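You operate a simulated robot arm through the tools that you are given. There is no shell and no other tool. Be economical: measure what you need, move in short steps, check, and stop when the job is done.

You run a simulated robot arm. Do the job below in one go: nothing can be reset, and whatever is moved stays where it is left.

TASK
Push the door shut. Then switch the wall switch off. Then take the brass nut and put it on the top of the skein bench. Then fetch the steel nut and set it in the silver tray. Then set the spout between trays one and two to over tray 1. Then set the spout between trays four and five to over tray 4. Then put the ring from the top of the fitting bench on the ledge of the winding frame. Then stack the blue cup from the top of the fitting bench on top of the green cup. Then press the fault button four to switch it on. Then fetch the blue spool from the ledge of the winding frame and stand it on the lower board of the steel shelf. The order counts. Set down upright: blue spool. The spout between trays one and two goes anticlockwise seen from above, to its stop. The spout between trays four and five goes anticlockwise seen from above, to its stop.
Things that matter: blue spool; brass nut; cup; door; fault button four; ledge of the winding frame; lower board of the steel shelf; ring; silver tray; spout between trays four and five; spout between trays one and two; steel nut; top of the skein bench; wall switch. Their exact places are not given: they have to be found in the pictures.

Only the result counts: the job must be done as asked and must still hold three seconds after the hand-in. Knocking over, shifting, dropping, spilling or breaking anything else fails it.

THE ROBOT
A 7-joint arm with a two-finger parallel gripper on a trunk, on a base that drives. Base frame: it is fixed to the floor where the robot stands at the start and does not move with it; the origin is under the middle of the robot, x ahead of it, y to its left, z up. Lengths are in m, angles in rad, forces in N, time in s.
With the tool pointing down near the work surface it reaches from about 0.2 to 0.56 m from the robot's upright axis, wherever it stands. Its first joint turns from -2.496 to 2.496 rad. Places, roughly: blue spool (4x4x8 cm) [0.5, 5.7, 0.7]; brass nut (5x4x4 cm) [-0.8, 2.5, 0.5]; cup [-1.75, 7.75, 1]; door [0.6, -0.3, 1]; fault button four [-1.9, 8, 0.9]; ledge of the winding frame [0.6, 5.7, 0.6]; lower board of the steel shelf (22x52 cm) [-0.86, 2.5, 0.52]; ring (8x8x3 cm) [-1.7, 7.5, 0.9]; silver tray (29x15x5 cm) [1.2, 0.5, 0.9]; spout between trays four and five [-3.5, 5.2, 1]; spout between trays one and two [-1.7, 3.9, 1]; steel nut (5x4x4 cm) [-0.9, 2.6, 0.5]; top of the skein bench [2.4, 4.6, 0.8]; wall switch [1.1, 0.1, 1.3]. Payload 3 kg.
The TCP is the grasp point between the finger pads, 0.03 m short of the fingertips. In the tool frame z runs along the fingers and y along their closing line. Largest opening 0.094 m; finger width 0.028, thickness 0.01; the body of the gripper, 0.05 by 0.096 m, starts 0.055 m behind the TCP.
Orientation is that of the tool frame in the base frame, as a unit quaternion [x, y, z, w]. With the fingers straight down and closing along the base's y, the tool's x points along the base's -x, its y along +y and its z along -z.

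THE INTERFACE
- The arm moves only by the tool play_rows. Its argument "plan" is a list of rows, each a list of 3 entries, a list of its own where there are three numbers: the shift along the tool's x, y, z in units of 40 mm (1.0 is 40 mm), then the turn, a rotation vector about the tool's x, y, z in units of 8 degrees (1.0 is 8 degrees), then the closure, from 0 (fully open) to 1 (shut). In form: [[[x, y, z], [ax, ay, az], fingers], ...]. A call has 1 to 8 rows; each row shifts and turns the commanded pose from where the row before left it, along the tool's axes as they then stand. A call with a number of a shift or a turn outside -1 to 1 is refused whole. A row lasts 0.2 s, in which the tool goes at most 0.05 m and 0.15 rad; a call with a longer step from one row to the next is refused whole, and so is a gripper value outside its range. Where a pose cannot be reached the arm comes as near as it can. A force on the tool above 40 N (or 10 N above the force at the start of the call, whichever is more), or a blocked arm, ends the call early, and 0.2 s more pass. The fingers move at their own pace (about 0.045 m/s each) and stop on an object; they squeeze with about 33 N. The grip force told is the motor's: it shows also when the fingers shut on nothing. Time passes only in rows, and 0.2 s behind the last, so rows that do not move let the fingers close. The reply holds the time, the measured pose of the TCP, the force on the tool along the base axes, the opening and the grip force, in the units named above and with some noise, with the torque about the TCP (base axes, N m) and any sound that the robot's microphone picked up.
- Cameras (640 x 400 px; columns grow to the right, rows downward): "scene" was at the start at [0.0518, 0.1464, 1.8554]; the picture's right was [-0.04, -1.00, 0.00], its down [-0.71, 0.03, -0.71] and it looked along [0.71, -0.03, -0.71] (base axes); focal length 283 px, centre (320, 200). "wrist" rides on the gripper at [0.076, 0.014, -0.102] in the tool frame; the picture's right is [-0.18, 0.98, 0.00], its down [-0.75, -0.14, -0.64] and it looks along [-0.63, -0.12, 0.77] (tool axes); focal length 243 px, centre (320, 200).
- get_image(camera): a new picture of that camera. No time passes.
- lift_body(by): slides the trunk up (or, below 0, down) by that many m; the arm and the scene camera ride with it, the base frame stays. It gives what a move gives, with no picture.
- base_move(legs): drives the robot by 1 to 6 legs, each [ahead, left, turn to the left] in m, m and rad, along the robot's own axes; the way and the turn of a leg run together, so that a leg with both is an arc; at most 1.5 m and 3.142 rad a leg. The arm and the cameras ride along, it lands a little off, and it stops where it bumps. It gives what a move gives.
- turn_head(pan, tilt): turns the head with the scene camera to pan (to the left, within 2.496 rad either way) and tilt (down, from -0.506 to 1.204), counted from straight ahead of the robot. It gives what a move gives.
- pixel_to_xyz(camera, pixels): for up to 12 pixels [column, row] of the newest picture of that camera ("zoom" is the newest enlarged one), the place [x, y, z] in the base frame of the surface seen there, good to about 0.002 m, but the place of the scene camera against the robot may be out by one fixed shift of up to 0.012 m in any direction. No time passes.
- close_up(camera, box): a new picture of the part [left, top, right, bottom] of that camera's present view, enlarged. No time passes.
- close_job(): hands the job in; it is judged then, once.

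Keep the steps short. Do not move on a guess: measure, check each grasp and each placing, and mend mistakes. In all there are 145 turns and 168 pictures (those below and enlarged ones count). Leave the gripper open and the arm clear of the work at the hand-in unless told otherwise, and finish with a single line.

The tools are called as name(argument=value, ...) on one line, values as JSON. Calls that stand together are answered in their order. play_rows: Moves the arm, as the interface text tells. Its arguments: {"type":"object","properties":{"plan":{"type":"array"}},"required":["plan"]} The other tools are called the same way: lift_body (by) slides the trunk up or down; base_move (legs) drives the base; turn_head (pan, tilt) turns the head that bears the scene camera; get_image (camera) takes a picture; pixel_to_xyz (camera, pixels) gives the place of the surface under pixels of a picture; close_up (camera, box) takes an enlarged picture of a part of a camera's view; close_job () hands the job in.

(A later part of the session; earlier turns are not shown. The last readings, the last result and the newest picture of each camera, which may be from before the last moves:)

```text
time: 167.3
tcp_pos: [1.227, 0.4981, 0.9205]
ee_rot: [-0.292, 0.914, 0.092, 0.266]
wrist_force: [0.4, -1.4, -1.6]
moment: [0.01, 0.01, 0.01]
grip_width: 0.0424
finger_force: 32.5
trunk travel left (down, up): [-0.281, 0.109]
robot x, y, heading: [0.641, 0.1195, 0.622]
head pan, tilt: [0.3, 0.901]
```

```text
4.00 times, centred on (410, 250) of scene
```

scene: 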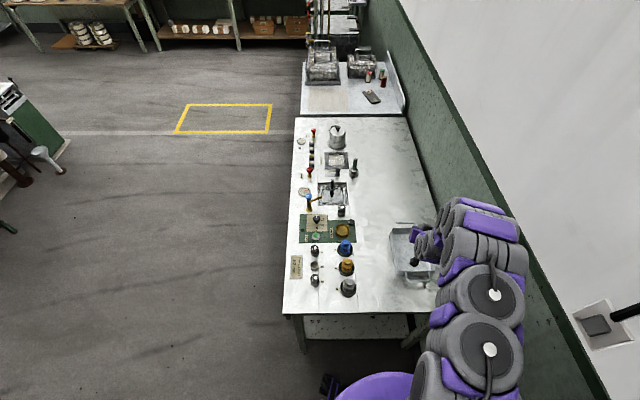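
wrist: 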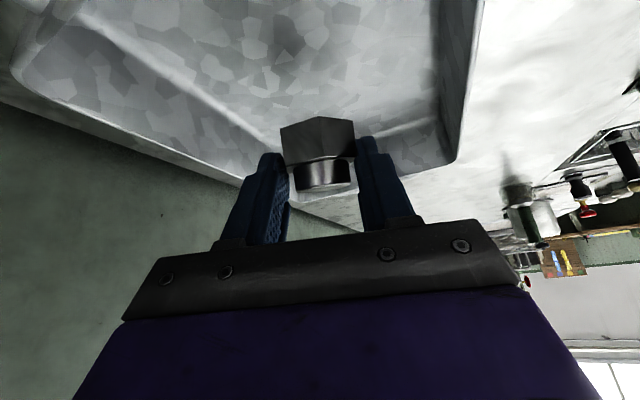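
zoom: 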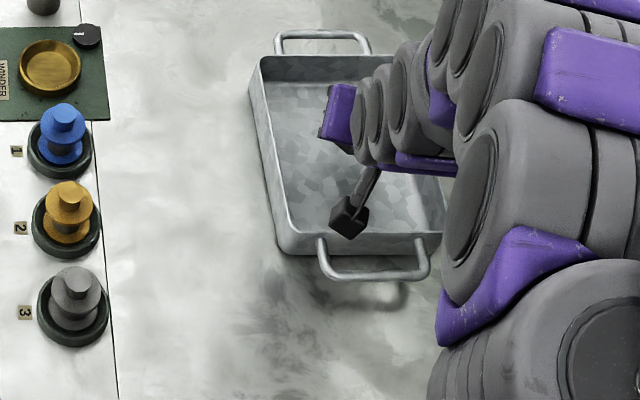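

The wrist camera stays above the rim, well inside. Lowering by arm.

play_rows(plan=[[[0.13, 0, 0.21], [0, 0, 0], 1], [[0.13, 0, 0.21], [0, 0, 0], 1], [[0.05, 0, 0.08], [0, 0, 0], 1], [[0.05, 0, 0.08], [0, 0, 0], 1]])

get_image(camera="wrist")

```text
time: 168.3
tcp_pos: [1.2268, 0.4997, 0.8931]
ee_rot: [-0.293, 0.913, 0.093, 0.267]
wrist_force: [0.4, -0.7, -1.2]
moment: [-0.03, 0.02, -0.05]
grip_width: 0.0426
finger_force: 33.0
trunk travel left (down, up): [-0.281, 0.109]
robot x, y, heading: [0.6384, 0.1173, 0.625]
head pan, tilt: [0.3, 0.901]
```

```text
104 pictures are left
```

wrist: 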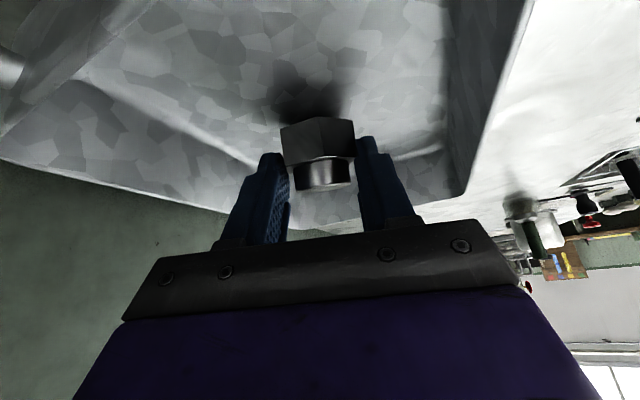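

play_rows(plan=[[[0.05, 0, 0.08], [0, 0, 0], 1], [[0.03, 0, 0.05], [0, 0, 0], 1]])

play_rows(plan=[[[0.03, 0, 0.05], [0, 0, 0], 1]])

```text
time: 168.9
tcp_pos: [1.2264, 0.5006, 0.8899]
ee_rot: [-0.292, 0.913, 0.093, 0.269]
wrist_force: [-0.1, -4.5, 18.5]
moment: [0.09, -0.5, -0.1]
grip_width: 0.0425
finger_force: 32.9
trunk travel left (down, up): [-0.281, 0.109]
robot x, y, heading: [0.6375, 0.1188, 0.622]
head pan, tilt: [0.3, 0.901]
```

```text
time: 169.3
tcp_pos: [1.2263, 0.5021, 0.8869]
ee_rot: [-0.291, 0.913, 0.093, 0.269]
wrist_force: [-2.4, -6.4, 23.4]
moment: [0.19, -0.54, -0.11]
grip_width: 0.0389
finger_force: 33.1
trunk travel left (down, up): [-0.281, 0.109]
robot x, y, heading: [0.6373, 0.1194, 0.625]
head pan, tilt: [0.3, 0.901]
```

Contact with the tray floor. Opening slowly and rising.

play_rows(plan=[[[0, 0, 0], [0, 0, 0], 0.5], [[0, 0, 0], [0, 0, 0], 0.3], [[0, 0, 0], [0, 0, 0], 0.2], [[0, 0, 0], [0, 0, 0], 0.2], [[0, 0, 0], [0, 0, 0], 0.2]])

get_image(camera="wrist")

```text
time: 170.5
tcp_pos: [1.2258, 0.5028, 0.8847]
ee_rot: [-0.293, 0.914, 0.092, 0.266]
wrist_force: [0.7, -0.1, 0.3]
moment: [0.0, 0.0, 0.03]
grip_width: 0.0751
finger_force: 0.1
trunk travel left (down, up): [-0.281, 0.109]
robot x, y, heading: [0.6336, 0.1187, 0.622]
head pan, tilt: [0.3, 0.901]
```

```text
103 pictures are left
```

wrist: 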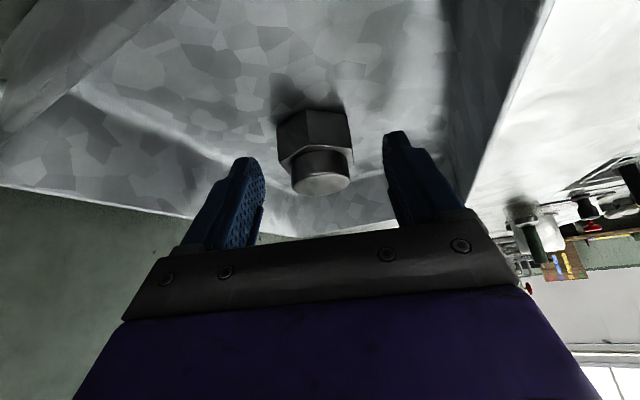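

Steel nut stands in the tray. I rise, back out, and drive round toward the machine's far side, where the spouts should be.

play_rows(plan=[[[-0.5, 0, -0.8], [0, 0, 0], 0.2], [[-0.5, 0, -0.8], [0, 0, 0], 0], [[-0.5, 0, -0.8], [0, 0, 0], 0]])

lift_body(by=0.105)

close_up(camera="scene", box=[360, 200, 460, 300])

base_move(legs=[[-0.5, 0, 0], [0, 0, 0.98], [1.5, 0, 0], [1.0, -0.5, 0], [1.1, -0.2, 0]])

turn_head(pan=0.8, tilt=0.35)

get_image(camera="scene")

```text
time: 171.3
tcp_pos: [1.2247, 0.4978, 0.9974]
ee_rot: [-0.292, 0.914, 0.092, 0.267]
wrist_force: [-0.3, 0.5, 0.1]
moment: [0.01, -0.01, 0.0]
grip_width: 0.094
finger_force: 0.0
trunk travel left (down, up): [-0.281, 0.109]
robot x, y, heading: [0.6406, 0.1176, 0.624]
head pan, tilt: [0.3, 0.901]
```

```text
time: 172.7
tcp_pos: [1.2261, 0.4986, 1.1033]
ee_rot: [-0.293, 0.914, 0.092, 0.267]
wrist_force: [0.3, -0.2, -0.3]
moment: [-0.01, -0.02, 0.0]
grip_width: 0.0942
finger_force: 0.1
trunk travel left (down, up): [-0.386, 0.004]
robot x, y, heading: [0.6383, 0.1184, 0.619]
head pan, tilt: [0.3, 0.901]
```

```text
4.00 times, centred on (410, 250) of scene
```

zoom: 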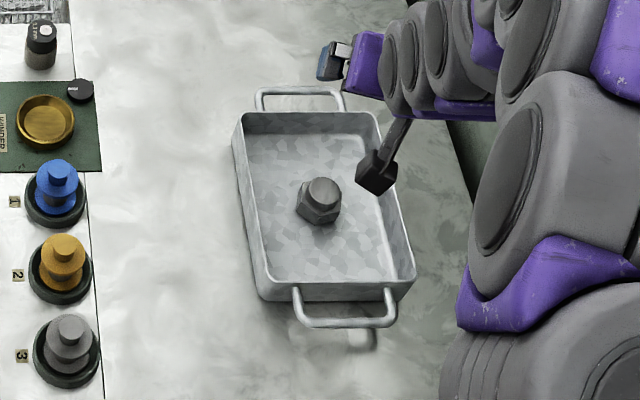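

```text
time: 195.8
tcp_pos: [0.7366, 4.1719, 1.102]
ee_rot: [0.694, -0.662, -0.209, -0.191]
wrist_force: [-0.3, 0.0, 0.1]
moment: [-0.01, -0.04, 0.0]
grip_width: 0.0939
finger_force: 0.0
trunk travel left (down, up): [-0.386, 0.004]
robot x, y, heading: [0.7359, 3.4714, 1.619]
head pan, tilt: [0.3, 0.901]
```

```text
time: 196.8
tcp_pos: [0.737, 4.1679, 1.1055]
ee_rot: [0.693, -0.662, -0.209, -0.191]
wrist_force: [-0.4, 0.1, -0.2]
moment: [0.02, -0.01, 0.0]
grip_width: 0.0939
finger_force: 0.1
trunk travel left (down, up): [-0.386, 0.004]
robot x, y, heading: [0.7408, 3.4696, 1.62]
head pan, tilt: [0.799, 0.351]
```

```text
101 pictures are left
```

scene: 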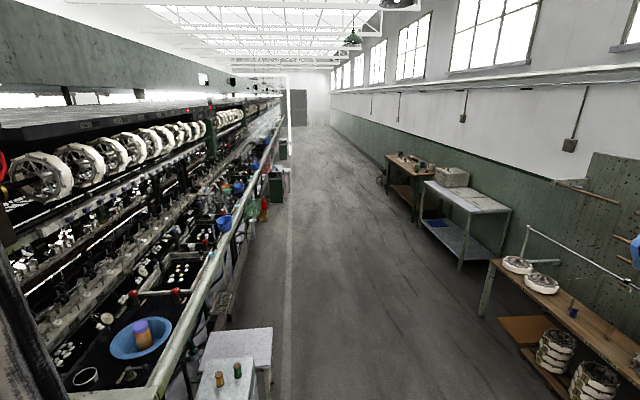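

The aisle on this side of the machine is open. I'll zoom on the trays and measure.

close_up(camera="scene", box=[20, 140, 300, 400])

pixel_to_xyz(camera="scene", pixels=[[190, 330], [240, 215], [272, 140], [140, 340], [100, 255], [175, 290], [205, 310], [235, 370], [265, 395], [275, 185], [265, 210], [420, 190]])

```text
1.54 times, centred on (160, 270) of scene
```

zoom: 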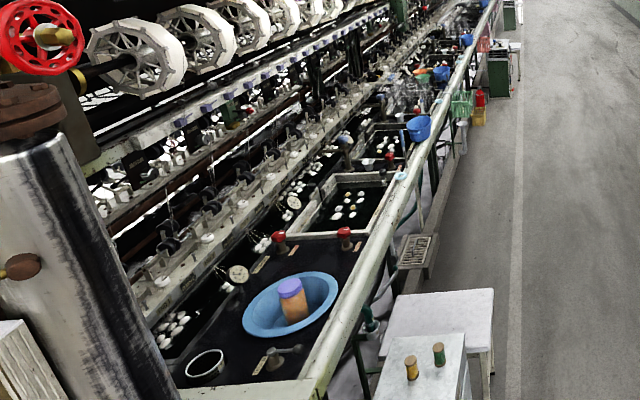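

```text
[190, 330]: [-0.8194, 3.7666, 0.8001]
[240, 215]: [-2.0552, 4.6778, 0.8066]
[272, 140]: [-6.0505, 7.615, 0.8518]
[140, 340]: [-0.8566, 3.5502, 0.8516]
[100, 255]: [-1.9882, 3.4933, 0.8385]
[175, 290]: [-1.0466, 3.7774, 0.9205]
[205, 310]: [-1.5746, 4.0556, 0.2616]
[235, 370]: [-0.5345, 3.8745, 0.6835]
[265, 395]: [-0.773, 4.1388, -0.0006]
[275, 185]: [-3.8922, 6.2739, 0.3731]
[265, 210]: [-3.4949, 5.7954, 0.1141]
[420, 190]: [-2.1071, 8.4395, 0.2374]
```

The rail is at z 0.80 and the spouts sit about 0.42 m in from it. I'll drive into the aisle beside them.

base_move(legs=[[0, 0, 0.487], [1.255, 0, 0], [0, 0, 0.4], [1.1, 0.42, 0]])

turn_head(pan=1.4, tilt=0.6)

get_image(camera="scene")

```text
time: 211.4
tcp_pos: [-1.5736, 5.349, 1.105]
ee_rot: [0.908, -0.31, -0.27, -0.085]
wrist_force: [-0.8, -0.5, 0.1]
moment: [-0.02, 0.0, 0.0]
grip_width: 0.094
finger_force: 0.1
trunk travel left (down, up): [-0.386, 0.004]
robot x, y, heading: [-1.0419, 4.8958, 2.486]
head pan, tilt: [0.799, 0.351]
```

```text
time: 212.4
tcp_pos: [-1.5715, 5.3472, 1.1051]
ee_rot: [0.907, -0.31, -0.271, -0.086]
wrist_force: [-0.7, -0.1, 1.4]
moment: [-0.02, -0.03, 0.02]
grip_width: 0.0941
finger_force: 0.0
trunk travel left (down, up): [-0.386, 0.004]
robot x, y, heading: [-1.0402, 4.8963, 2.486]
head pan, tilt: [1.4, 0.6]
```

```text
99 pictures are left
```

scene: 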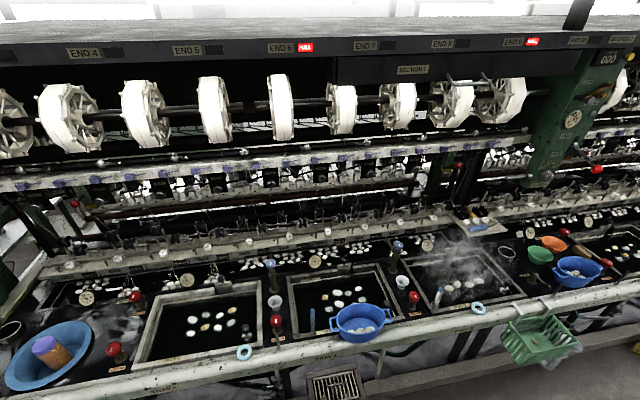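

close_up(camera="scene", box=[40, 230, 240, 355])

close_up(camera="scene", box=[230, 220, 430, 345])

pixel_to_xyz(camera="scene", pixels=[[270, 265], [398, 248], [185, 282], [427, 245], [316, 262], [276, 320], [413, 297], [136, 298], [112, 350], [86, 298]])

```text
3.20 times, centred on (140, 292) of scene
```

zoom: 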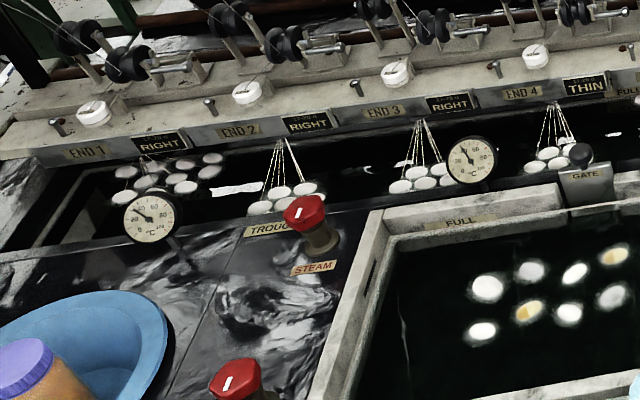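

```text
3.20 times, centred on (330, 282) of scene
```

zoom: 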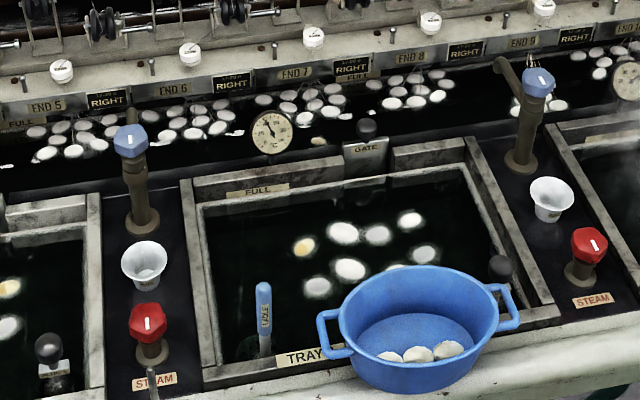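

```text
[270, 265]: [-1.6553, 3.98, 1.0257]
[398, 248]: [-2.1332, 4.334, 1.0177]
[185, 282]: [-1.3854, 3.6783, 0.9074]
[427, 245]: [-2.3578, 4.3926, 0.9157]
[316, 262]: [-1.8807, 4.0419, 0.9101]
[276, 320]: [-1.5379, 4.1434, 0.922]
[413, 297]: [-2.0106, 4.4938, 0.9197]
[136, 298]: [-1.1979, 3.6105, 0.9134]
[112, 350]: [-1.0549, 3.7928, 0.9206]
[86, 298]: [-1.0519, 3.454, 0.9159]
```

close_up(camera="scene", box=[245, 240, 309, 290])

close_up(camera="scene", box=[366, 225, 430, 275])

```text
8.00 times, centred on (277, 265) of scene
```

zoom: 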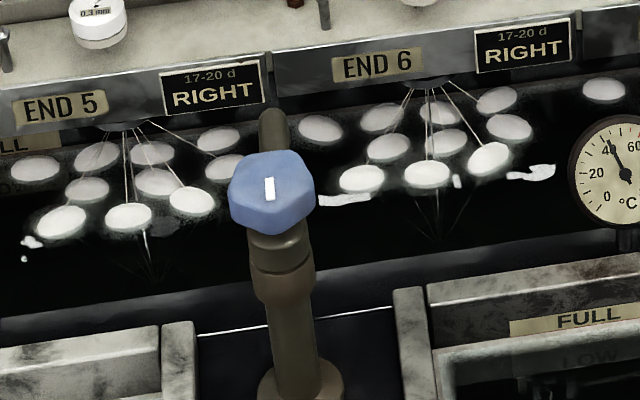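

```text
8.00 times, centred on (398, 250) of scene
```

zoom: 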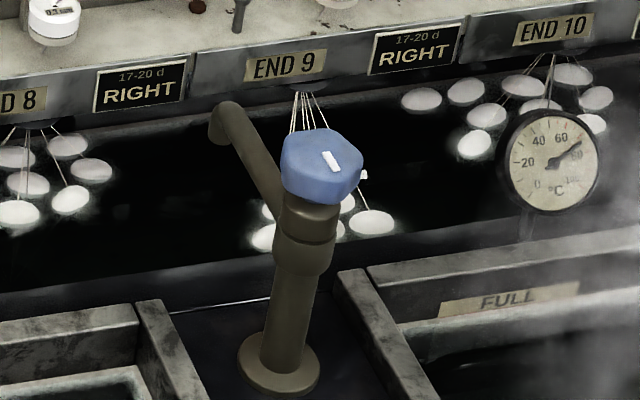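

pixel_to_xyz(camera="zoom", pixels=[[222, 118], [215, 135], [250, 155], [268, 190], [320, 165], [305, 240], [285, 330], [280, 380], [320, 135]])

close_up(camera="scene", box=[245, 240, 309, 290])

pixel_to_xyz(camera="zoom", pixels=[[272, 115], [272, 130], [272, 145], [272, 180], [278, 240], [295, 340], [420, 150], [130, 150], [340, 60], [430, 100], [220, 220]])

```text
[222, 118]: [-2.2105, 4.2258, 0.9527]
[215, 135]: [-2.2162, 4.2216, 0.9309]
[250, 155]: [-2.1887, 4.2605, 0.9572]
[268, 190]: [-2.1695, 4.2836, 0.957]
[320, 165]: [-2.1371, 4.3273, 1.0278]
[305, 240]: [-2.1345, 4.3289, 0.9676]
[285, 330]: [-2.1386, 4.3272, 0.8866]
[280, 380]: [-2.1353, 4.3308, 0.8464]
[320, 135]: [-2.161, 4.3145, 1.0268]
```

```text
8.00 times, centred on (277, 265) of scene
```

zoom: 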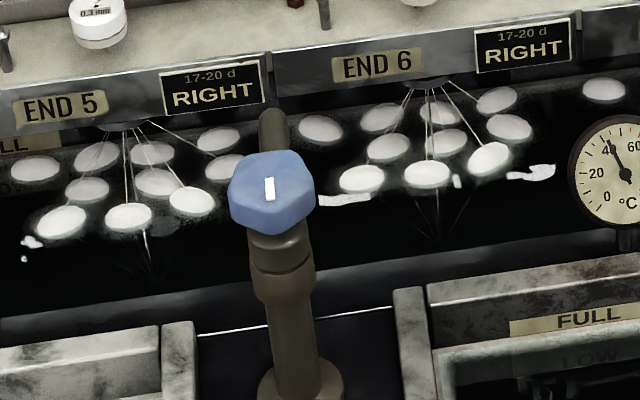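

```text
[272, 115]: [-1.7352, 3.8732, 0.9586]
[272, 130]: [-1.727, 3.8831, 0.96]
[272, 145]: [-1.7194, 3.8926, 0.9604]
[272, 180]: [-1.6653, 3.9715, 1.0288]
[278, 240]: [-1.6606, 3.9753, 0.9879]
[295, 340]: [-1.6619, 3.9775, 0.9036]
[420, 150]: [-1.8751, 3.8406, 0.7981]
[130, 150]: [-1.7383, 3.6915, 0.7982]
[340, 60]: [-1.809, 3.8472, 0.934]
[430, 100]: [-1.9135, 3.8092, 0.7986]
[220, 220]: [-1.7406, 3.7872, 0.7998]
```

The spouts are swivel tubes, 12 cm long at z≈0.955, now pointing toward the machine. They must swing to the left (anticlockwise) without touching the valve knobs. I need my base's size and the plinth line, so I look down to the side.

turn_head(pan=1.57, tilt=1.2)

get_image(camera="scene")

```text
time: 213.4
tcp_pos: [-1.5721, 5.3472, 1.1064]
ee_rot: [0.908, -0.309, -0.271, -0.085]
wrist_force: [0.3, -0.3, 0.1]
moment: [-0.01, -0.03, 0.0]
grip_width: 0.0939
finger_force: 0.1
trunk travel left (down, up): [-0.386, 0.004]
robot x, y, heading: [-1.0421, 4.8937, 2.486]
head pan, tilt: [1.571, 1.201]
```

```text
93 pictures are left
```

scene: 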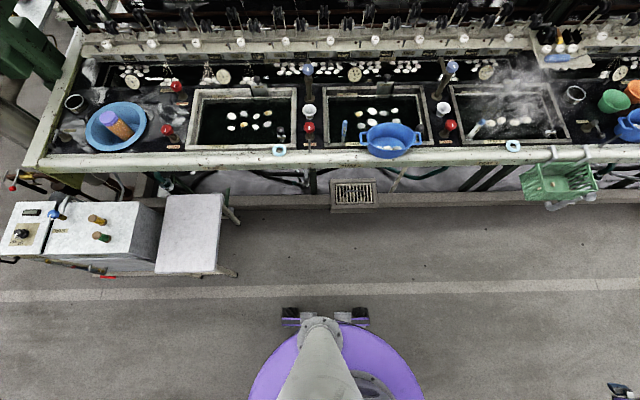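

pixel_to_xyz(camera="scene", pixels=[[318, 330], [262, 370], [410, 360], [320, 207], [353, 207], [375, 190], [200, 190], [400, 155], [310, 150], [280, 150], [552, 195], [450, 205]])

```text
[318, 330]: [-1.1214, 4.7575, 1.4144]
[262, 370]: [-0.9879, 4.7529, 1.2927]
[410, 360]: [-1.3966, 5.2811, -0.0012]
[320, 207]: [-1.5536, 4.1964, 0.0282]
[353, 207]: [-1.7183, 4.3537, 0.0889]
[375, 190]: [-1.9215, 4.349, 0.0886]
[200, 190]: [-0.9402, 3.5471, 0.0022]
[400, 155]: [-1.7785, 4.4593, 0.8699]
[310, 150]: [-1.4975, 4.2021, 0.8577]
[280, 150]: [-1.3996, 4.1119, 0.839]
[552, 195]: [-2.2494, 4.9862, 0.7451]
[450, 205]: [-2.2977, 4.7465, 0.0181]
```

The purple disc is my shoulder; the floor is open up to the plinth. I retract the arm, turn the tool vertical with fingers shut, then turn to face the machine at spout one-two.

play_rows(plan=[[[0.5, 0, -0.9], [0, 0, 0], 1], [[0.8, 0, -0.6], [0, 0, 0], 1], [[0.8, 0, -0.6], [0, 0, 0], 1], [[0.8, 0, -0.6], [0, 0, 0], 1], [[0, 0, 0], [0, 1, 0], 1], [[0, 0, 0], [0, 1, 0], 1], [[0, 0, 0], [0, 1, 0], 1], [[0, 0, 0], [0, 1, 0], 1]])

base_move(legs=[[0, 0, 1.591], [0.33, 0.045, 0]])

turn_head(pan=0.3, tilt=0.9)

get_image(camera="scene")

get_image(camera="wrist")

```text
time: 215.2
tcp_pos: [-1.4484, 5.2529, 1.1336]
ee_rot: [0.947, -0.32, -0.01, 0.004]
wrist_force: [0.3, -0.5, -0.8]
moment: [0.02, -0.01, -0.01]
grip_width: 0.0
finger_force: 33.4
trunk travel left (down, up): [-0.386, 0.004]
robot x, y, heading: [-1.037, 4.8957, 2.488]
head pan, tilt: [1.571, 1.201]
```

```text
time: 221.2
tcp_pos: [-1.5636, 4.2029, 1.133]
ee_rot: [0.897, 0.442, -0.005, 0.01]
wrist_force: [0.3, -0.8, -0.3]
moment: [0.0, 0.0, -0.02]
grip_width: 0.0
finger_force: 32.3
trunk travel left (down, up): [-0.386, 0.004]
robot x, y, heading: [-1.2066, 4.6101, -2.229]
head pan, tilt: [1.571, 1.201]
```

```text
time: 222.6
tcp_pos: [-1.5593, 4.2034, 1.1334]
ee_rot: [0.897, 0.443, -0.006, 0.009]
wrist_force: [-0.8, 0.2, 0.2]
moment: [-0.04, -0.01, -0.02]
grip_width: 0.0
finger_force: 32.5
trunk travel left (down, up): [-0.386, 0.004]
robot x, y, heading: [-1.2054, 4.607, -2.227]
head pan, tilt: [0.3, 0.901]
```

```text
92 pictures are left
```

scene: 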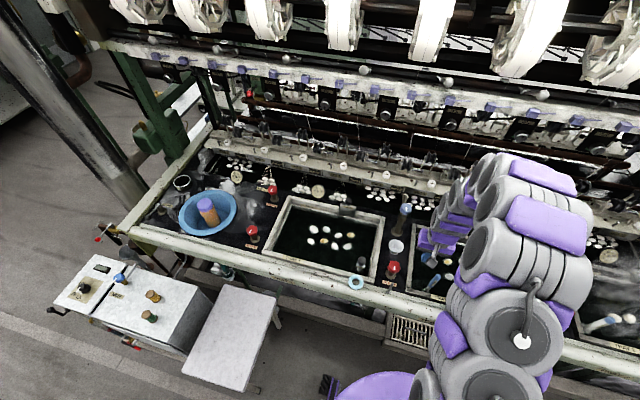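

```text
91 pictures are left
```

wrist: 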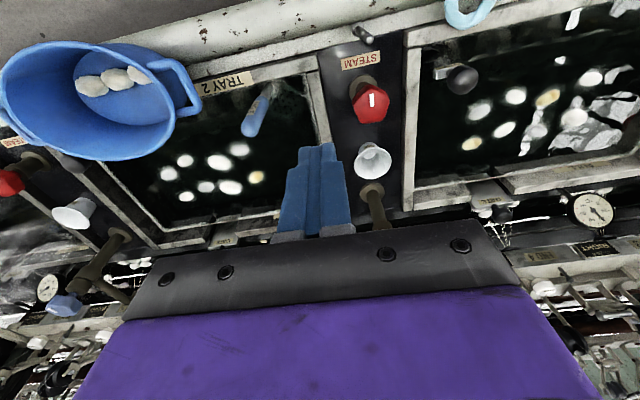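

The post is 0.246 ahead and 0.058 left of the fingers. I drive the base 0.18 closer.

base_move(legs=[[0.18, 0, 0]])

get_image(camera="scene")

```text
time: 224.1
tcp_pos: [-1.6686, 4.0602, 1.1329]
ee_rot: [0.896, 0.443, -0.005, 0.01]
wrist_force: [-0.2, 0.2, 0.4]
moment: [0.01, -0.01, -0.01]
grip_width: 0.0
finger_force: 33.1
trunk travel left (down, up): [-0.386, 0.004]
robot x, y, heading: [-1.313, 4.4675, -2.224]
head pan, tilt: [0.3, 0.901]
```

```text
90 pictures are left
```

scene: 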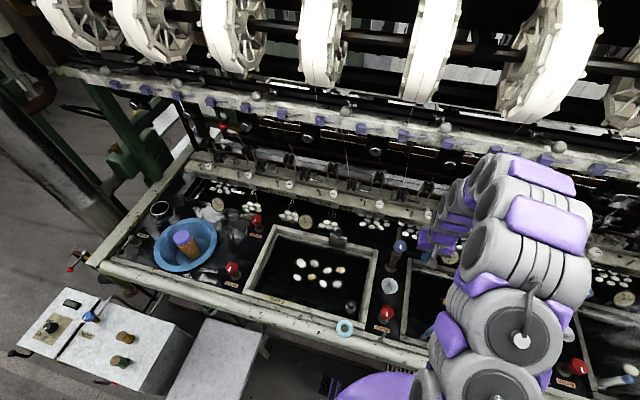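

No bump. Checking the depth of the reels and rail above before I extend.

pixel_to_xyz(camera="scene", pixels=[[440, 140], [430, 60], [325, 60], [300, 110], [420, 130], [400, 245], [399, 262], [395, 205], [375, 228], [430, 215]])

close_up(camera="scene", box=[360, 180, 480, 300])

```text
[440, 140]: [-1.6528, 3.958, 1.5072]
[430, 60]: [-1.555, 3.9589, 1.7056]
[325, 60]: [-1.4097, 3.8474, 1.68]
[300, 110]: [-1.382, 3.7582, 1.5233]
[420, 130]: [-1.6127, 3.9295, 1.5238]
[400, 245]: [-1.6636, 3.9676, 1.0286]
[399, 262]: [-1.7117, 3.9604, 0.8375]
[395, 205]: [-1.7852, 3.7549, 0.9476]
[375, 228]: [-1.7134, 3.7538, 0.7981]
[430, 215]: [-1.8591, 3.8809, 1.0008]
```

```text
3.33 times, centred on (420, 240) of scene
```

zoom: 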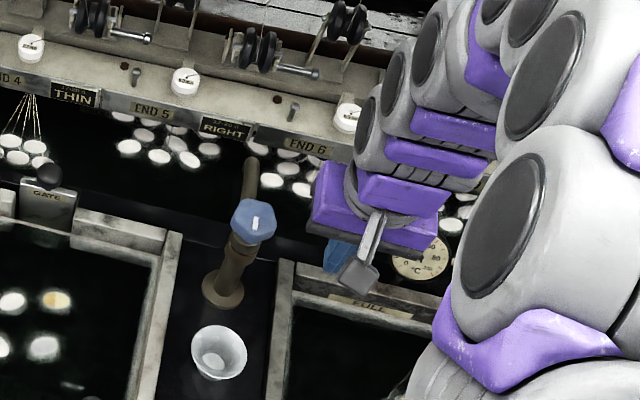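

A bar runs at z≈1.51 right above the post, so I lower the trunk first (0.10), then extend 0.131 forward, passing right of the post.

lift_body(by=-0.1)

play_rows(plan=[[[-0.82, 0, 0], [0, 0, 0], 1], [[-0.82, 0, 0], [0, 0, 0], 1], [[-0.82, 0, 0], [0, 0, 0], 1], [[-0.82, 0, 0], [0, 0, 0], 1]])

close_up(camera="scene", box=[340, 160, 500, 300])

get_image(camera="wrist")

```text
time: 225.5
tcp_pos: [-1.6674, 4.0637, 1.0333]
ee_rot: [0.897, 0.441, -0.007, 0.01]
wrist_force: [-0.3, -0.5, -1.0]
moment: [-0.04, -0.02, 0.0]
grip_width: 0.0002
finger_force: 33.1
trunk travel left (down, up): [-0.286, 0.104]
robot x, y, heading: [-1.3136, 4.4677, -2.227]
head pan, tilt: [0.3, 0.901]
```

```text
time: 226.5
tcp_pos: [-1.7469, 3.9596, 1.0343]
ee_rot: [0.897, 0.442, -0.005, 0.009]
wrist_force: [-0.3, 0.3, 0.2]
moment: [0.01, -0.03, 0.01]
grip_width: 0.0
finger_force: 33.6
trunk travel left (down, up): [-0.286, 0.104]
robot x, y, heading: [-1.3145, 4.4675, -2.226]
head pan, tilt: [0.3, 0.901]
```

```text
2.86 times, centred on (420, 230) of scene
```

zoom: 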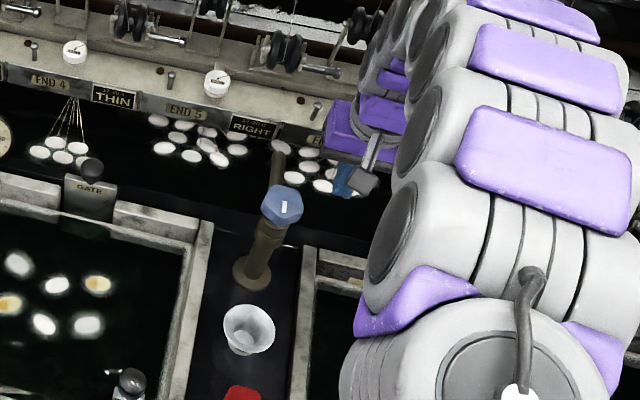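

```text
87 pictures are left
```

wrist: 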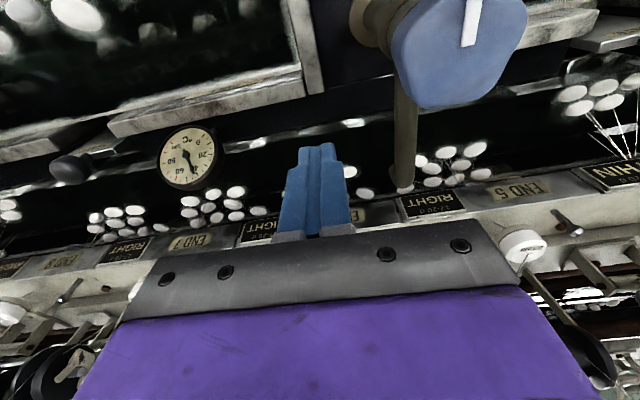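

The fingers hang right of the tube at a safe height. I'll roll the tool 90° about its axis so that the camera swings to the left side, clear of the knob.

play_rows(plan=[[[0, 0, 0], [0, 0, 1], 1], [[0, 0, 0], [0, 0, 1], 1], [[0, 0, 0], [0, 0, 1], 1], [[0, 0, 0], [0, 0, 1], 1], [[0, 0, 0], [0, 0, 1], 1], [[0, 0, 0], [0, 0, 1], 1]])

play_rows(plan=[[[0, 0, 0], [0, 0, 1], 1], [[0, 0, 0], [0, 0, 1], 1], [[0, 0, 0], [0, 0, 1], 1], [[0, 0, 0], [0, 0, 1], 1], [[0, 0, 0], [0, 0, 1], 1]])

close_up(camera="scene", box=[340, 160, 500, 300])

get_image(camera="wrist")

```text
time: 227.9
tcp_pos: [-1.7456, 3.9592, 1.0365]
ee_rot: [0.999, 0.038, 0.0, 0.011]
wrist_force: [-0.8, 0.4, -0.1]
moment: [0.02, -0.02, 0.01]
grip_width: 0.0
finger_force: 32.8
trunk travel left (down, up): [-0.286, 0.104]
robot x, y, heading: [-1.3119, 4.466, -2.228]
head pan, tilt: [0.3, 0.901]
```

```text
time: 229.1
tcp_pos: [-1.7462, 3.9584, 1.037]
ee_rot: [0.952, -0.307, 0.002, 0.011]
wrist_force: [-0.8, -0.5, 1.2]
moment: [0.03, 0.0, 0.02]
grip_width: 0.0
finger_force: 32.8
trunk travel left (down, up): [-0.286, 0.104]
robot x, y, heading: [-1.3147, 4.4661, -2.232]
head pan, tilt: [0.3, 0.901]
```

```text
2.86 times, centred on (420, 230) of scene
```

zoom: 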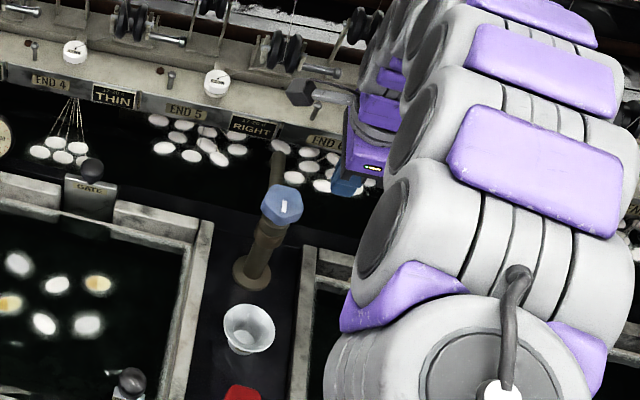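

```text
85 pictures are left
```

wrist: 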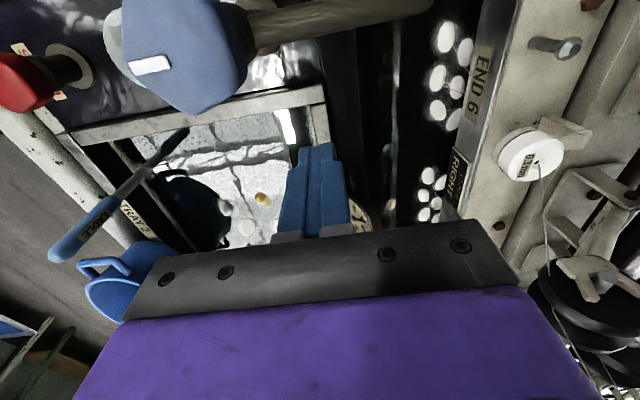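

Rolled; the tool's x is now left and y is forward. I go forward 2.4 cm and down 6 cm beside the tube.

play_rows(plan=[[[0, 0.5, 0.7], [0, 0, 0], 1], [[0, 0.1, 0.8], [0, 0, 0], 1]])

close_up(camera="scene", box=[340, 160, 500, 300])

get_image(camera="wrist")

```text
time: 229.7
tcp_pos: [-1.7593, 3.938, 0.9771]
ee_rot: [0.952, -0.306, 0.002, 0.01]
wrist_force: [-0.2, 0.4, -0.5]
moment: [-0.01, -0.01, 0.0]
grip_width: 0.0
finger_force: 33.2
trunk travel left (down, up): [-0.286, 0.104]
robot x, y, heading: [-1.3152, 4.4659, -2.227]
head pan, tilt: [0.3, 0.901]
```

```text
2.86 times, centred on (420, 230) of scene
```

zoom: 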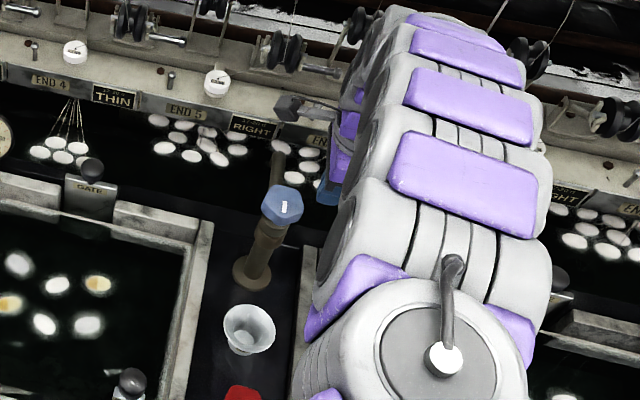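

```text
83 pictures are left
```

wrist: 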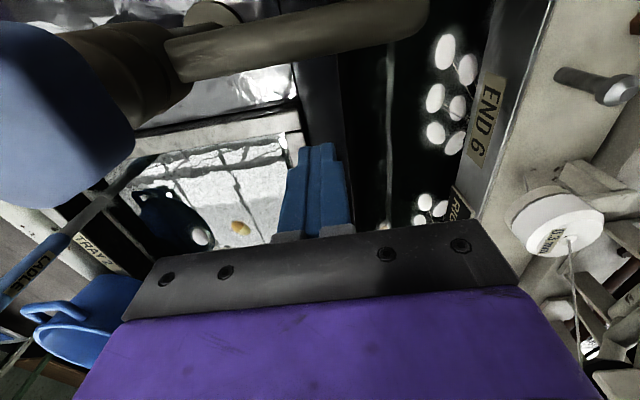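

The fingertip is at tube height. Now the arc, pushing left, in small steps.

play_rows(plan=[[[0.4, 0, 0], [0, 0, 0], 1], [[0.43, 0, 0], [0, 0, 0], 1], [[0.575, 0.075, 0], [0, 0, 0], 1], [[0.57, -0.06, 0], [0, 0, 0], 1], [[0.53, -0.21, 0], [0, 0, 0], 1]])

close_up(camera="scene", box=[340, 160, 500, 300])

get_image(camera="wrist")

```text
time: 230.9
tcp_pos: [-1.674, 3.8842, 0.9777]
ee_rot: [0.952, -0.306, 0.002, 0.011]
wrist_force: [-0.9, 0.3, -0.2]
moment: [0.03, -0.07, -0.02]
grip_width: 0.0
finger_force: 33.2
trunk travel left (down, up): [-0.286, 0.104]
robot x, y, heading: [-1.3152, 4.4687, -2.222]
head pan, tilt: [0.3, 0.901]
```

```text
2.86 times, centred on (420, 230) of scene
```

zoom: 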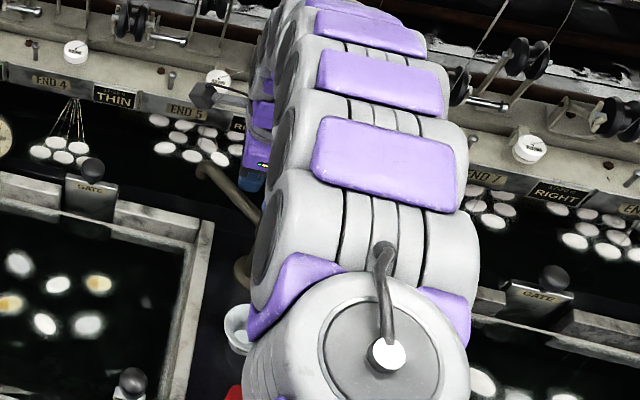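

```text
81 pictures are left
```

wrist: 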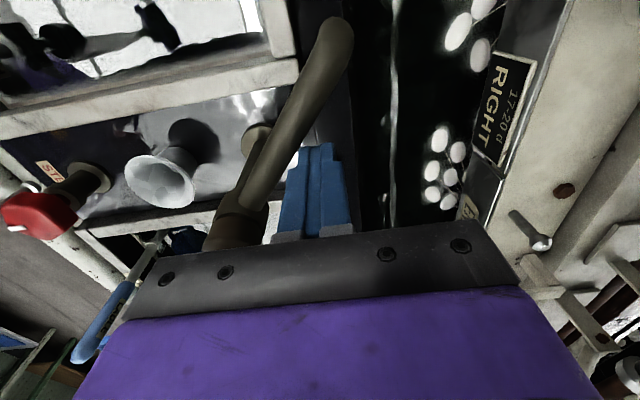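

The tube follows. Continuing the arc.

play_rows(plan=[[[0.465, -0.35, 0], [0, 0, 0], 1], [[0.36, -0.45, 0], [0, 0, 0], 1]])

play_rows(plan=[[[0.175, -0.35, 0], [0, 0, 0], 1], [[0.095, -0.36, 0], [0, 0, 0], 1]])

get_image(camera="wrist")

get_image(camera="scene")

```text
time: 231.5
tcp_pos: [-1.6287, 3.8922, 0.9784]
ee_rot: [0.952, -0.305, 0.002, 0.011]
wrist_force: [-0.2, 0.1, -0.7]
moment: [-0.02, 0.01, 0.0]
grip_width: 0.0
finger_force: 32.9
trunk travel left (down, up): [-0.286, 0.104]
robot x, y, heading: [-1.3108, 4.4673, -2.226]
head pan, tilt: [0.3, 0.901]
```

```text
time: 232.1
tcp_pos: [-1.6156, 3.8994, 0.9799]
ee_rot: [0.951, -0.307, -0.001, 0.025]
wrist_force: [-24.8, -27.5, -30.1]
moment: [-0.87, 1.02, -0.21]
grip_width: 0.0001
finger_force: 33.3
trunk travel left (down, up): [-0.286, 0.104]
robot x, y, heading: [-1.3128, 4.4702, -2.224]
head pan, tilt: [0.3, 0.901]
stopped in row 2: the force on the tool passed its limit at 51 N (the readings are from after the stop); the commanded pose is now the measured one
```

```text
80 pictures are left
```

wrist: 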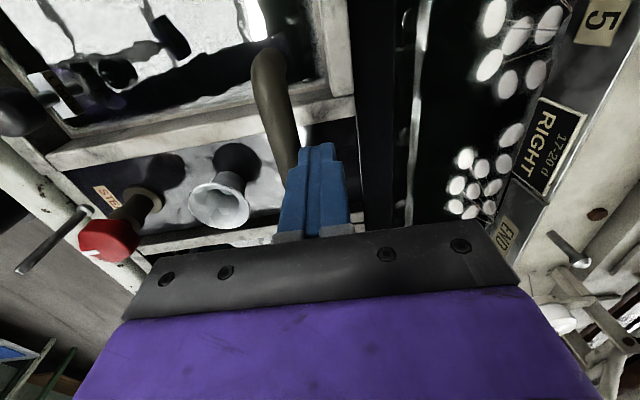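

```text
79 pictures are left
```

scene: 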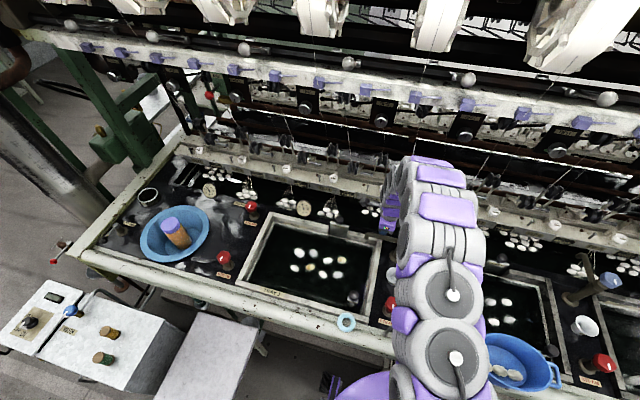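

The force came up against the tube at about 90° – likely its stop. I back off a bit and check the tube.

play_rows(plan=[[[0, 0.5, 0], [0, 0, 0], 1], [[-0.2, 0.3, -0.7], [0, 0, 0], 1], [[0, 0, -1], [0, 0, 0], 1], [[0, 0, -1], [0, 0, 0], 1]])

get_image(camera="wrist")

close_up(camera="scene", box=[320, 200, 480, 310])

```text
time: 233.1
tcp_pos: [-1.6344, 3.8882, 1.0955]
ee_rot: [0.952, -0.306, -0.001, 0.022]
wrist_force: [-0.4, 0.0, 0.1]
moment: [0.0, -0.01, 0.01]
grip_width: 0.0001
finger_force: 32.9
trunk travel left (down, up): [-0.286, 0.104]
robot x, y, heading: [-1.3129, 4.4664, -2.219]
head pan, tilt: [0.3, 0.901]
```

```text
78 pictures are left
```

wrist: 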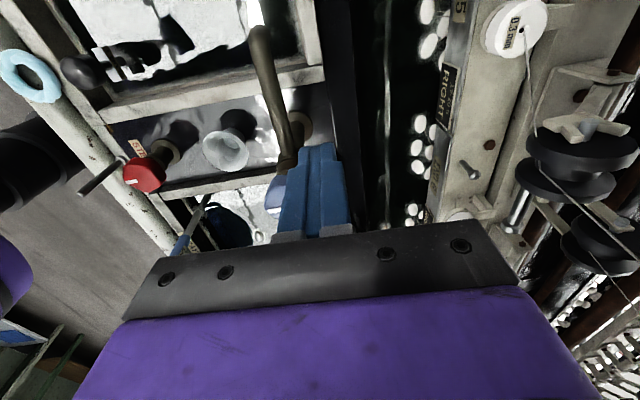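

```text
3.64 times, centred on (400, 255) of scene
```

zoom: 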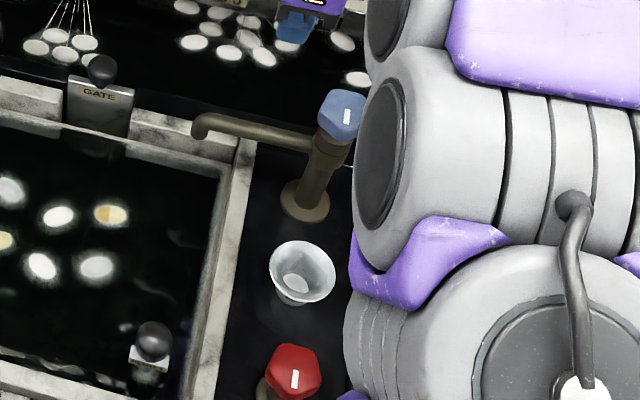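

pixel_to_xyz(camera="zoom", pixels=[[205, 118], [225, 124], [250, 130], [280, 136], [300, 140], [342, 110], [320, 165], [170, 170], [240, 160]])

```text
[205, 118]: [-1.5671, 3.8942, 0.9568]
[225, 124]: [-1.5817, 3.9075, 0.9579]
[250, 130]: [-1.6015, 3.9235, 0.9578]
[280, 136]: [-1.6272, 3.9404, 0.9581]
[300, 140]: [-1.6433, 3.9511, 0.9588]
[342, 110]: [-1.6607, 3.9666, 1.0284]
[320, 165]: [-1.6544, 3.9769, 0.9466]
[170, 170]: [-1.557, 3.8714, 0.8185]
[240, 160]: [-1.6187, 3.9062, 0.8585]
```

The tube now points exactly left, over tray 1, and 51 N of push didn't take it further. Next I back out and drive along the aisle to spout four-five.

base_move(legs=[[-0.55, 0, 0], [0, -1.2, 0], [0, -0.9, 0]])

turn_head(pan=0.3, tilt=0.7)

get_image(camera="scene")

```text
time: 246.3
tcp_pos: [-2.9631, 5.5835, 1.0934]
ee_rot: [0.954, -0.298, -0.003, 0.02]
wrist_force: [0.7, 0.5, -0.3]
moment: [0.02, 0.02, -0.02]
grip_width: 0.0002
finger_force: 32.8
trunk travel left (down, up): [-0.286, 0.104]
robot x, y, heading: [-2.6563, 6.1722, -2.206]
head pan, tilt: [0.3, 0.901]
```

```text
time: 247.0
tcp_pos: [-2.963, 5.5872, 1.0951]
ee_rot: [0.954, -0.298, -0.002, 0.023]
wrist_force: [0.1, -0.4, -0.3]
moment: [0.05, 0.05, 0.01]
grip_width: 0.0
finger_force: 33.2
trunk travel left (down, up): [-0.286, 0.104]
robot x, y, heading: [-2.6493, 6.1756, -2.214]
head pan, tilt: [0.3, 0.7]
```

```text
76 pictures are left
```

scene: 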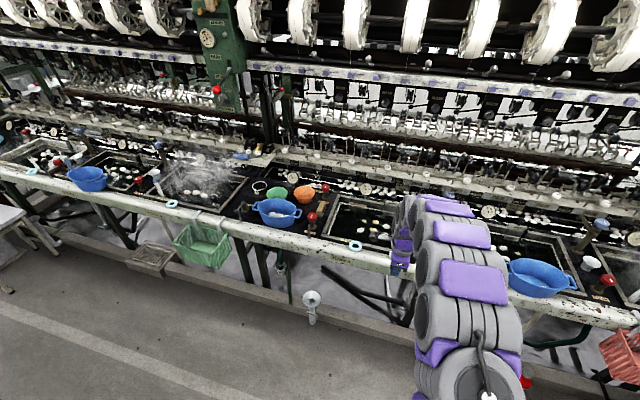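

Tray 4 is the one near (365,220); the spout four-five is behind my arm. I measure the next spout at (600,225) and try seeing the wanted one.

pixel_to_xyz(camera="scene", pixels=[[600, 224], [590, 262], [312, 190], [313, 216], [395, 245], [310, 297], [340, 225]])

base_move(legs=[[0, -0.35, 0]])

turn_head(pan=0.35, tilt=0.75)

get_image(camera="scene")

```text
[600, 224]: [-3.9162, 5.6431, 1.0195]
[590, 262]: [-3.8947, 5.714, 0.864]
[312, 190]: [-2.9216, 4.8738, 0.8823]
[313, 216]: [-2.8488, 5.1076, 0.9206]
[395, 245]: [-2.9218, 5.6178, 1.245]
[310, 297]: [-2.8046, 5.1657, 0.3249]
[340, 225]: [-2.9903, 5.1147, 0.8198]
```

```text
time: 249.3
tcp_pos: [-3.2467, 5.7994, 1.0951]
ee_rot: [0.953, -0.301, -0.002, 0.022]
wrist_force: [1.4, 0.3, 0.2]
moment: [0.02, 0.01, 0.02]
grip_width: 0.0
finger_force: 32.7
trunk travel left (down, up): [-0.286, 0.104]
robot x, y, heading: [-2.9355, 6.3848, -2.214]
head pan, tilt: [0.3, 0.7]
```

```text
time: 249.9
tcp_pos: [-3.2479, 5.8032, 1.0967]
ee_rot: [0.954, -0.3, -0.001, 0.025]
wrist_force: [0.8, 0.0, 0.1]
moment: [0.03, 0.02, -0.02]
grip_width: 0.0
finger_force: 33.1
trunk travel left (down, up): [-0.286, 0.104]
robot x, y, heading: [-2.9357, 6.3819, -2.214]
head pan, tilt: [0.351, 0.75]
```

```text
75 pictures are left
```

scene: 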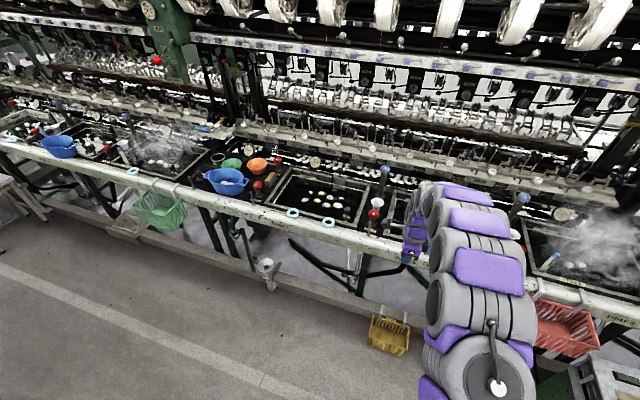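

The spout four-five is now visible at (384,172).

close_up(camera="scene", box=[344, 145, 424, 225])

pixel_to_xyz(camera="scene", pixels=[[384, 171], [381, 189], [375, 152], [376, 214], [390, 310], [353, 235], [300, 240], [376, 203]])

```text
5.00 times, centred on (384, 185) of scene
```

zoom: 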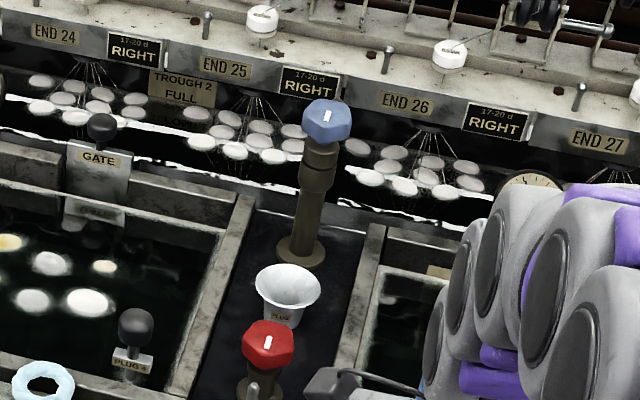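

```text
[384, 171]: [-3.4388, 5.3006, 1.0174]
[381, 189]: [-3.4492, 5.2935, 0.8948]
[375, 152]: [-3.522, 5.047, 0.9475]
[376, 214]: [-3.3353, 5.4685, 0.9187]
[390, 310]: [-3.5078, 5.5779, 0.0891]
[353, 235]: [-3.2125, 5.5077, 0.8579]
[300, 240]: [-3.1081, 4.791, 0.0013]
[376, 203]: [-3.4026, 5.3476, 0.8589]
```

pixel_to_xyz(camera="scene", pixels=[[390, 335], [372, 345], [405, 350], [385, 322], [408, 330], [266, 268], [270, 285], [350, 270], [560, 330], [600, 385], [405, 258]])

close_up(camera="scene", box=[330, 220, 450, 370])

```text
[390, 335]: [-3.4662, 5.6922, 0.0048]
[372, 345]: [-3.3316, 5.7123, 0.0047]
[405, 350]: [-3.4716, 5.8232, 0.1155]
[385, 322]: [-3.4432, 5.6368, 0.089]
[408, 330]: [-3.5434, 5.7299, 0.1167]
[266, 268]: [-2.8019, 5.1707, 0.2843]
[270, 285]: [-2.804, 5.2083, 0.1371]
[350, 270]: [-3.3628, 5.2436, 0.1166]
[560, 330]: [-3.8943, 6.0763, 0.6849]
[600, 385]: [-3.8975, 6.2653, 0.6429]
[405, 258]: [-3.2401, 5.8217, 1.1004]
```

```text
2.67 times, centred on (390, 295) of scene
```

zoom: 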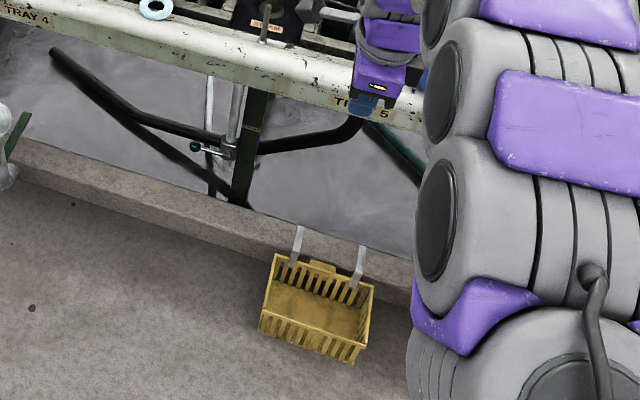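

A yellow basket sits on the floor to the right, so I'll stand 0.15 m left of the post and reach to the right. First I shift the arm right 0.30, then check.

play_rows(plan=[[[-0.95, 0, 0], [0, 0, 0], 1], [[-0.95, 0, 0], [0, 0, 0], 1], [[-0.95, 0, 0], [0, 0, 0], 1], [[-0.95, 0, 0], [0, 0, 0], 1], [[-0.95, 0, 0], [0, 0, 0], 1], [[-0.95, 0, 0], [0, 0, 0], 1], [[-0.95, 0, 0], [0, 0, 0], 1], [[-0.95, 0, 0], [0, 0, 0], 1]])

base_move(legs=[[0, 0.391, 0], [0.45, 0, 0]])

turn_head(pan=0.1, tilt=0.95)

get_image(camera="scene")

```text
time: 251.7
tcp_pos: [-3.5015, 5.9812, 1.0901]
ee_rot: [0.954, -0.299, 0.001, 0.025]
wrist_force: [0.1, -0.6, 0.6]
moment: [0.01, -0.03, -0.01]
grip_width: 0.0
finger_force: 32.8
trunk travel left (down, up): [-0.286, 0.104]
robot x, y, heading: [-2.9309, 6.3822, -2.215]
head pan, tilt: [0.351, 0.75]
```

```text
time: 256.6
tcp_pos: [-3.4699, 5.3751, 1.0869]
ee_rot: [0.954, -0.299, 0.003, 0.025]
wrist_force: [0.0, -0.3, -1.5]
moment: [-0.04, 0.0, -0.02]
grip_width: 0.0
finger_force: 32.9
trunk travel left (down, up): [-0.286, 0.104]
robot x, y, heading: [-2.9031, 5.7774, -2.211]
head pan, tilt: [0.351, 0.75]
```

```text
time: 257.3
tcp_pos: [-3.4665, 5.3769, 1.0901]
ee_rot: [0.954, -0.299, 0.002, 0.026]
wrist_force: [-0.4, -0.4, 0.4]
moment: [0.01, 0.02, 0.0]
grip_width: 0.0003
finger_force: 32.8
trunk travel left (down, up): [-0.286, 0.104]
robot x, y, heading: [-2.9029, 5.7761, -2.21]
head pan, tilt: [0.099, 0.949]
```

```text
72 pictures are left
```

scene: 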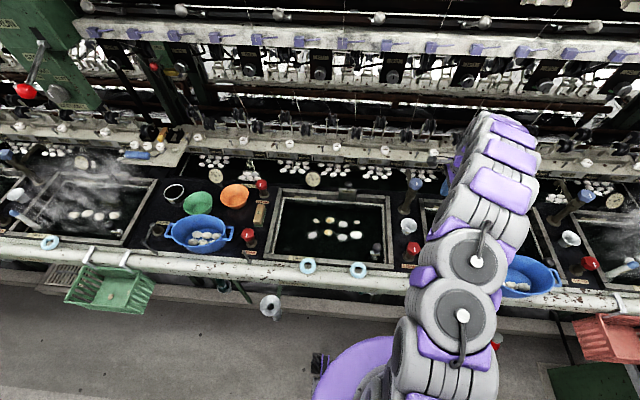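

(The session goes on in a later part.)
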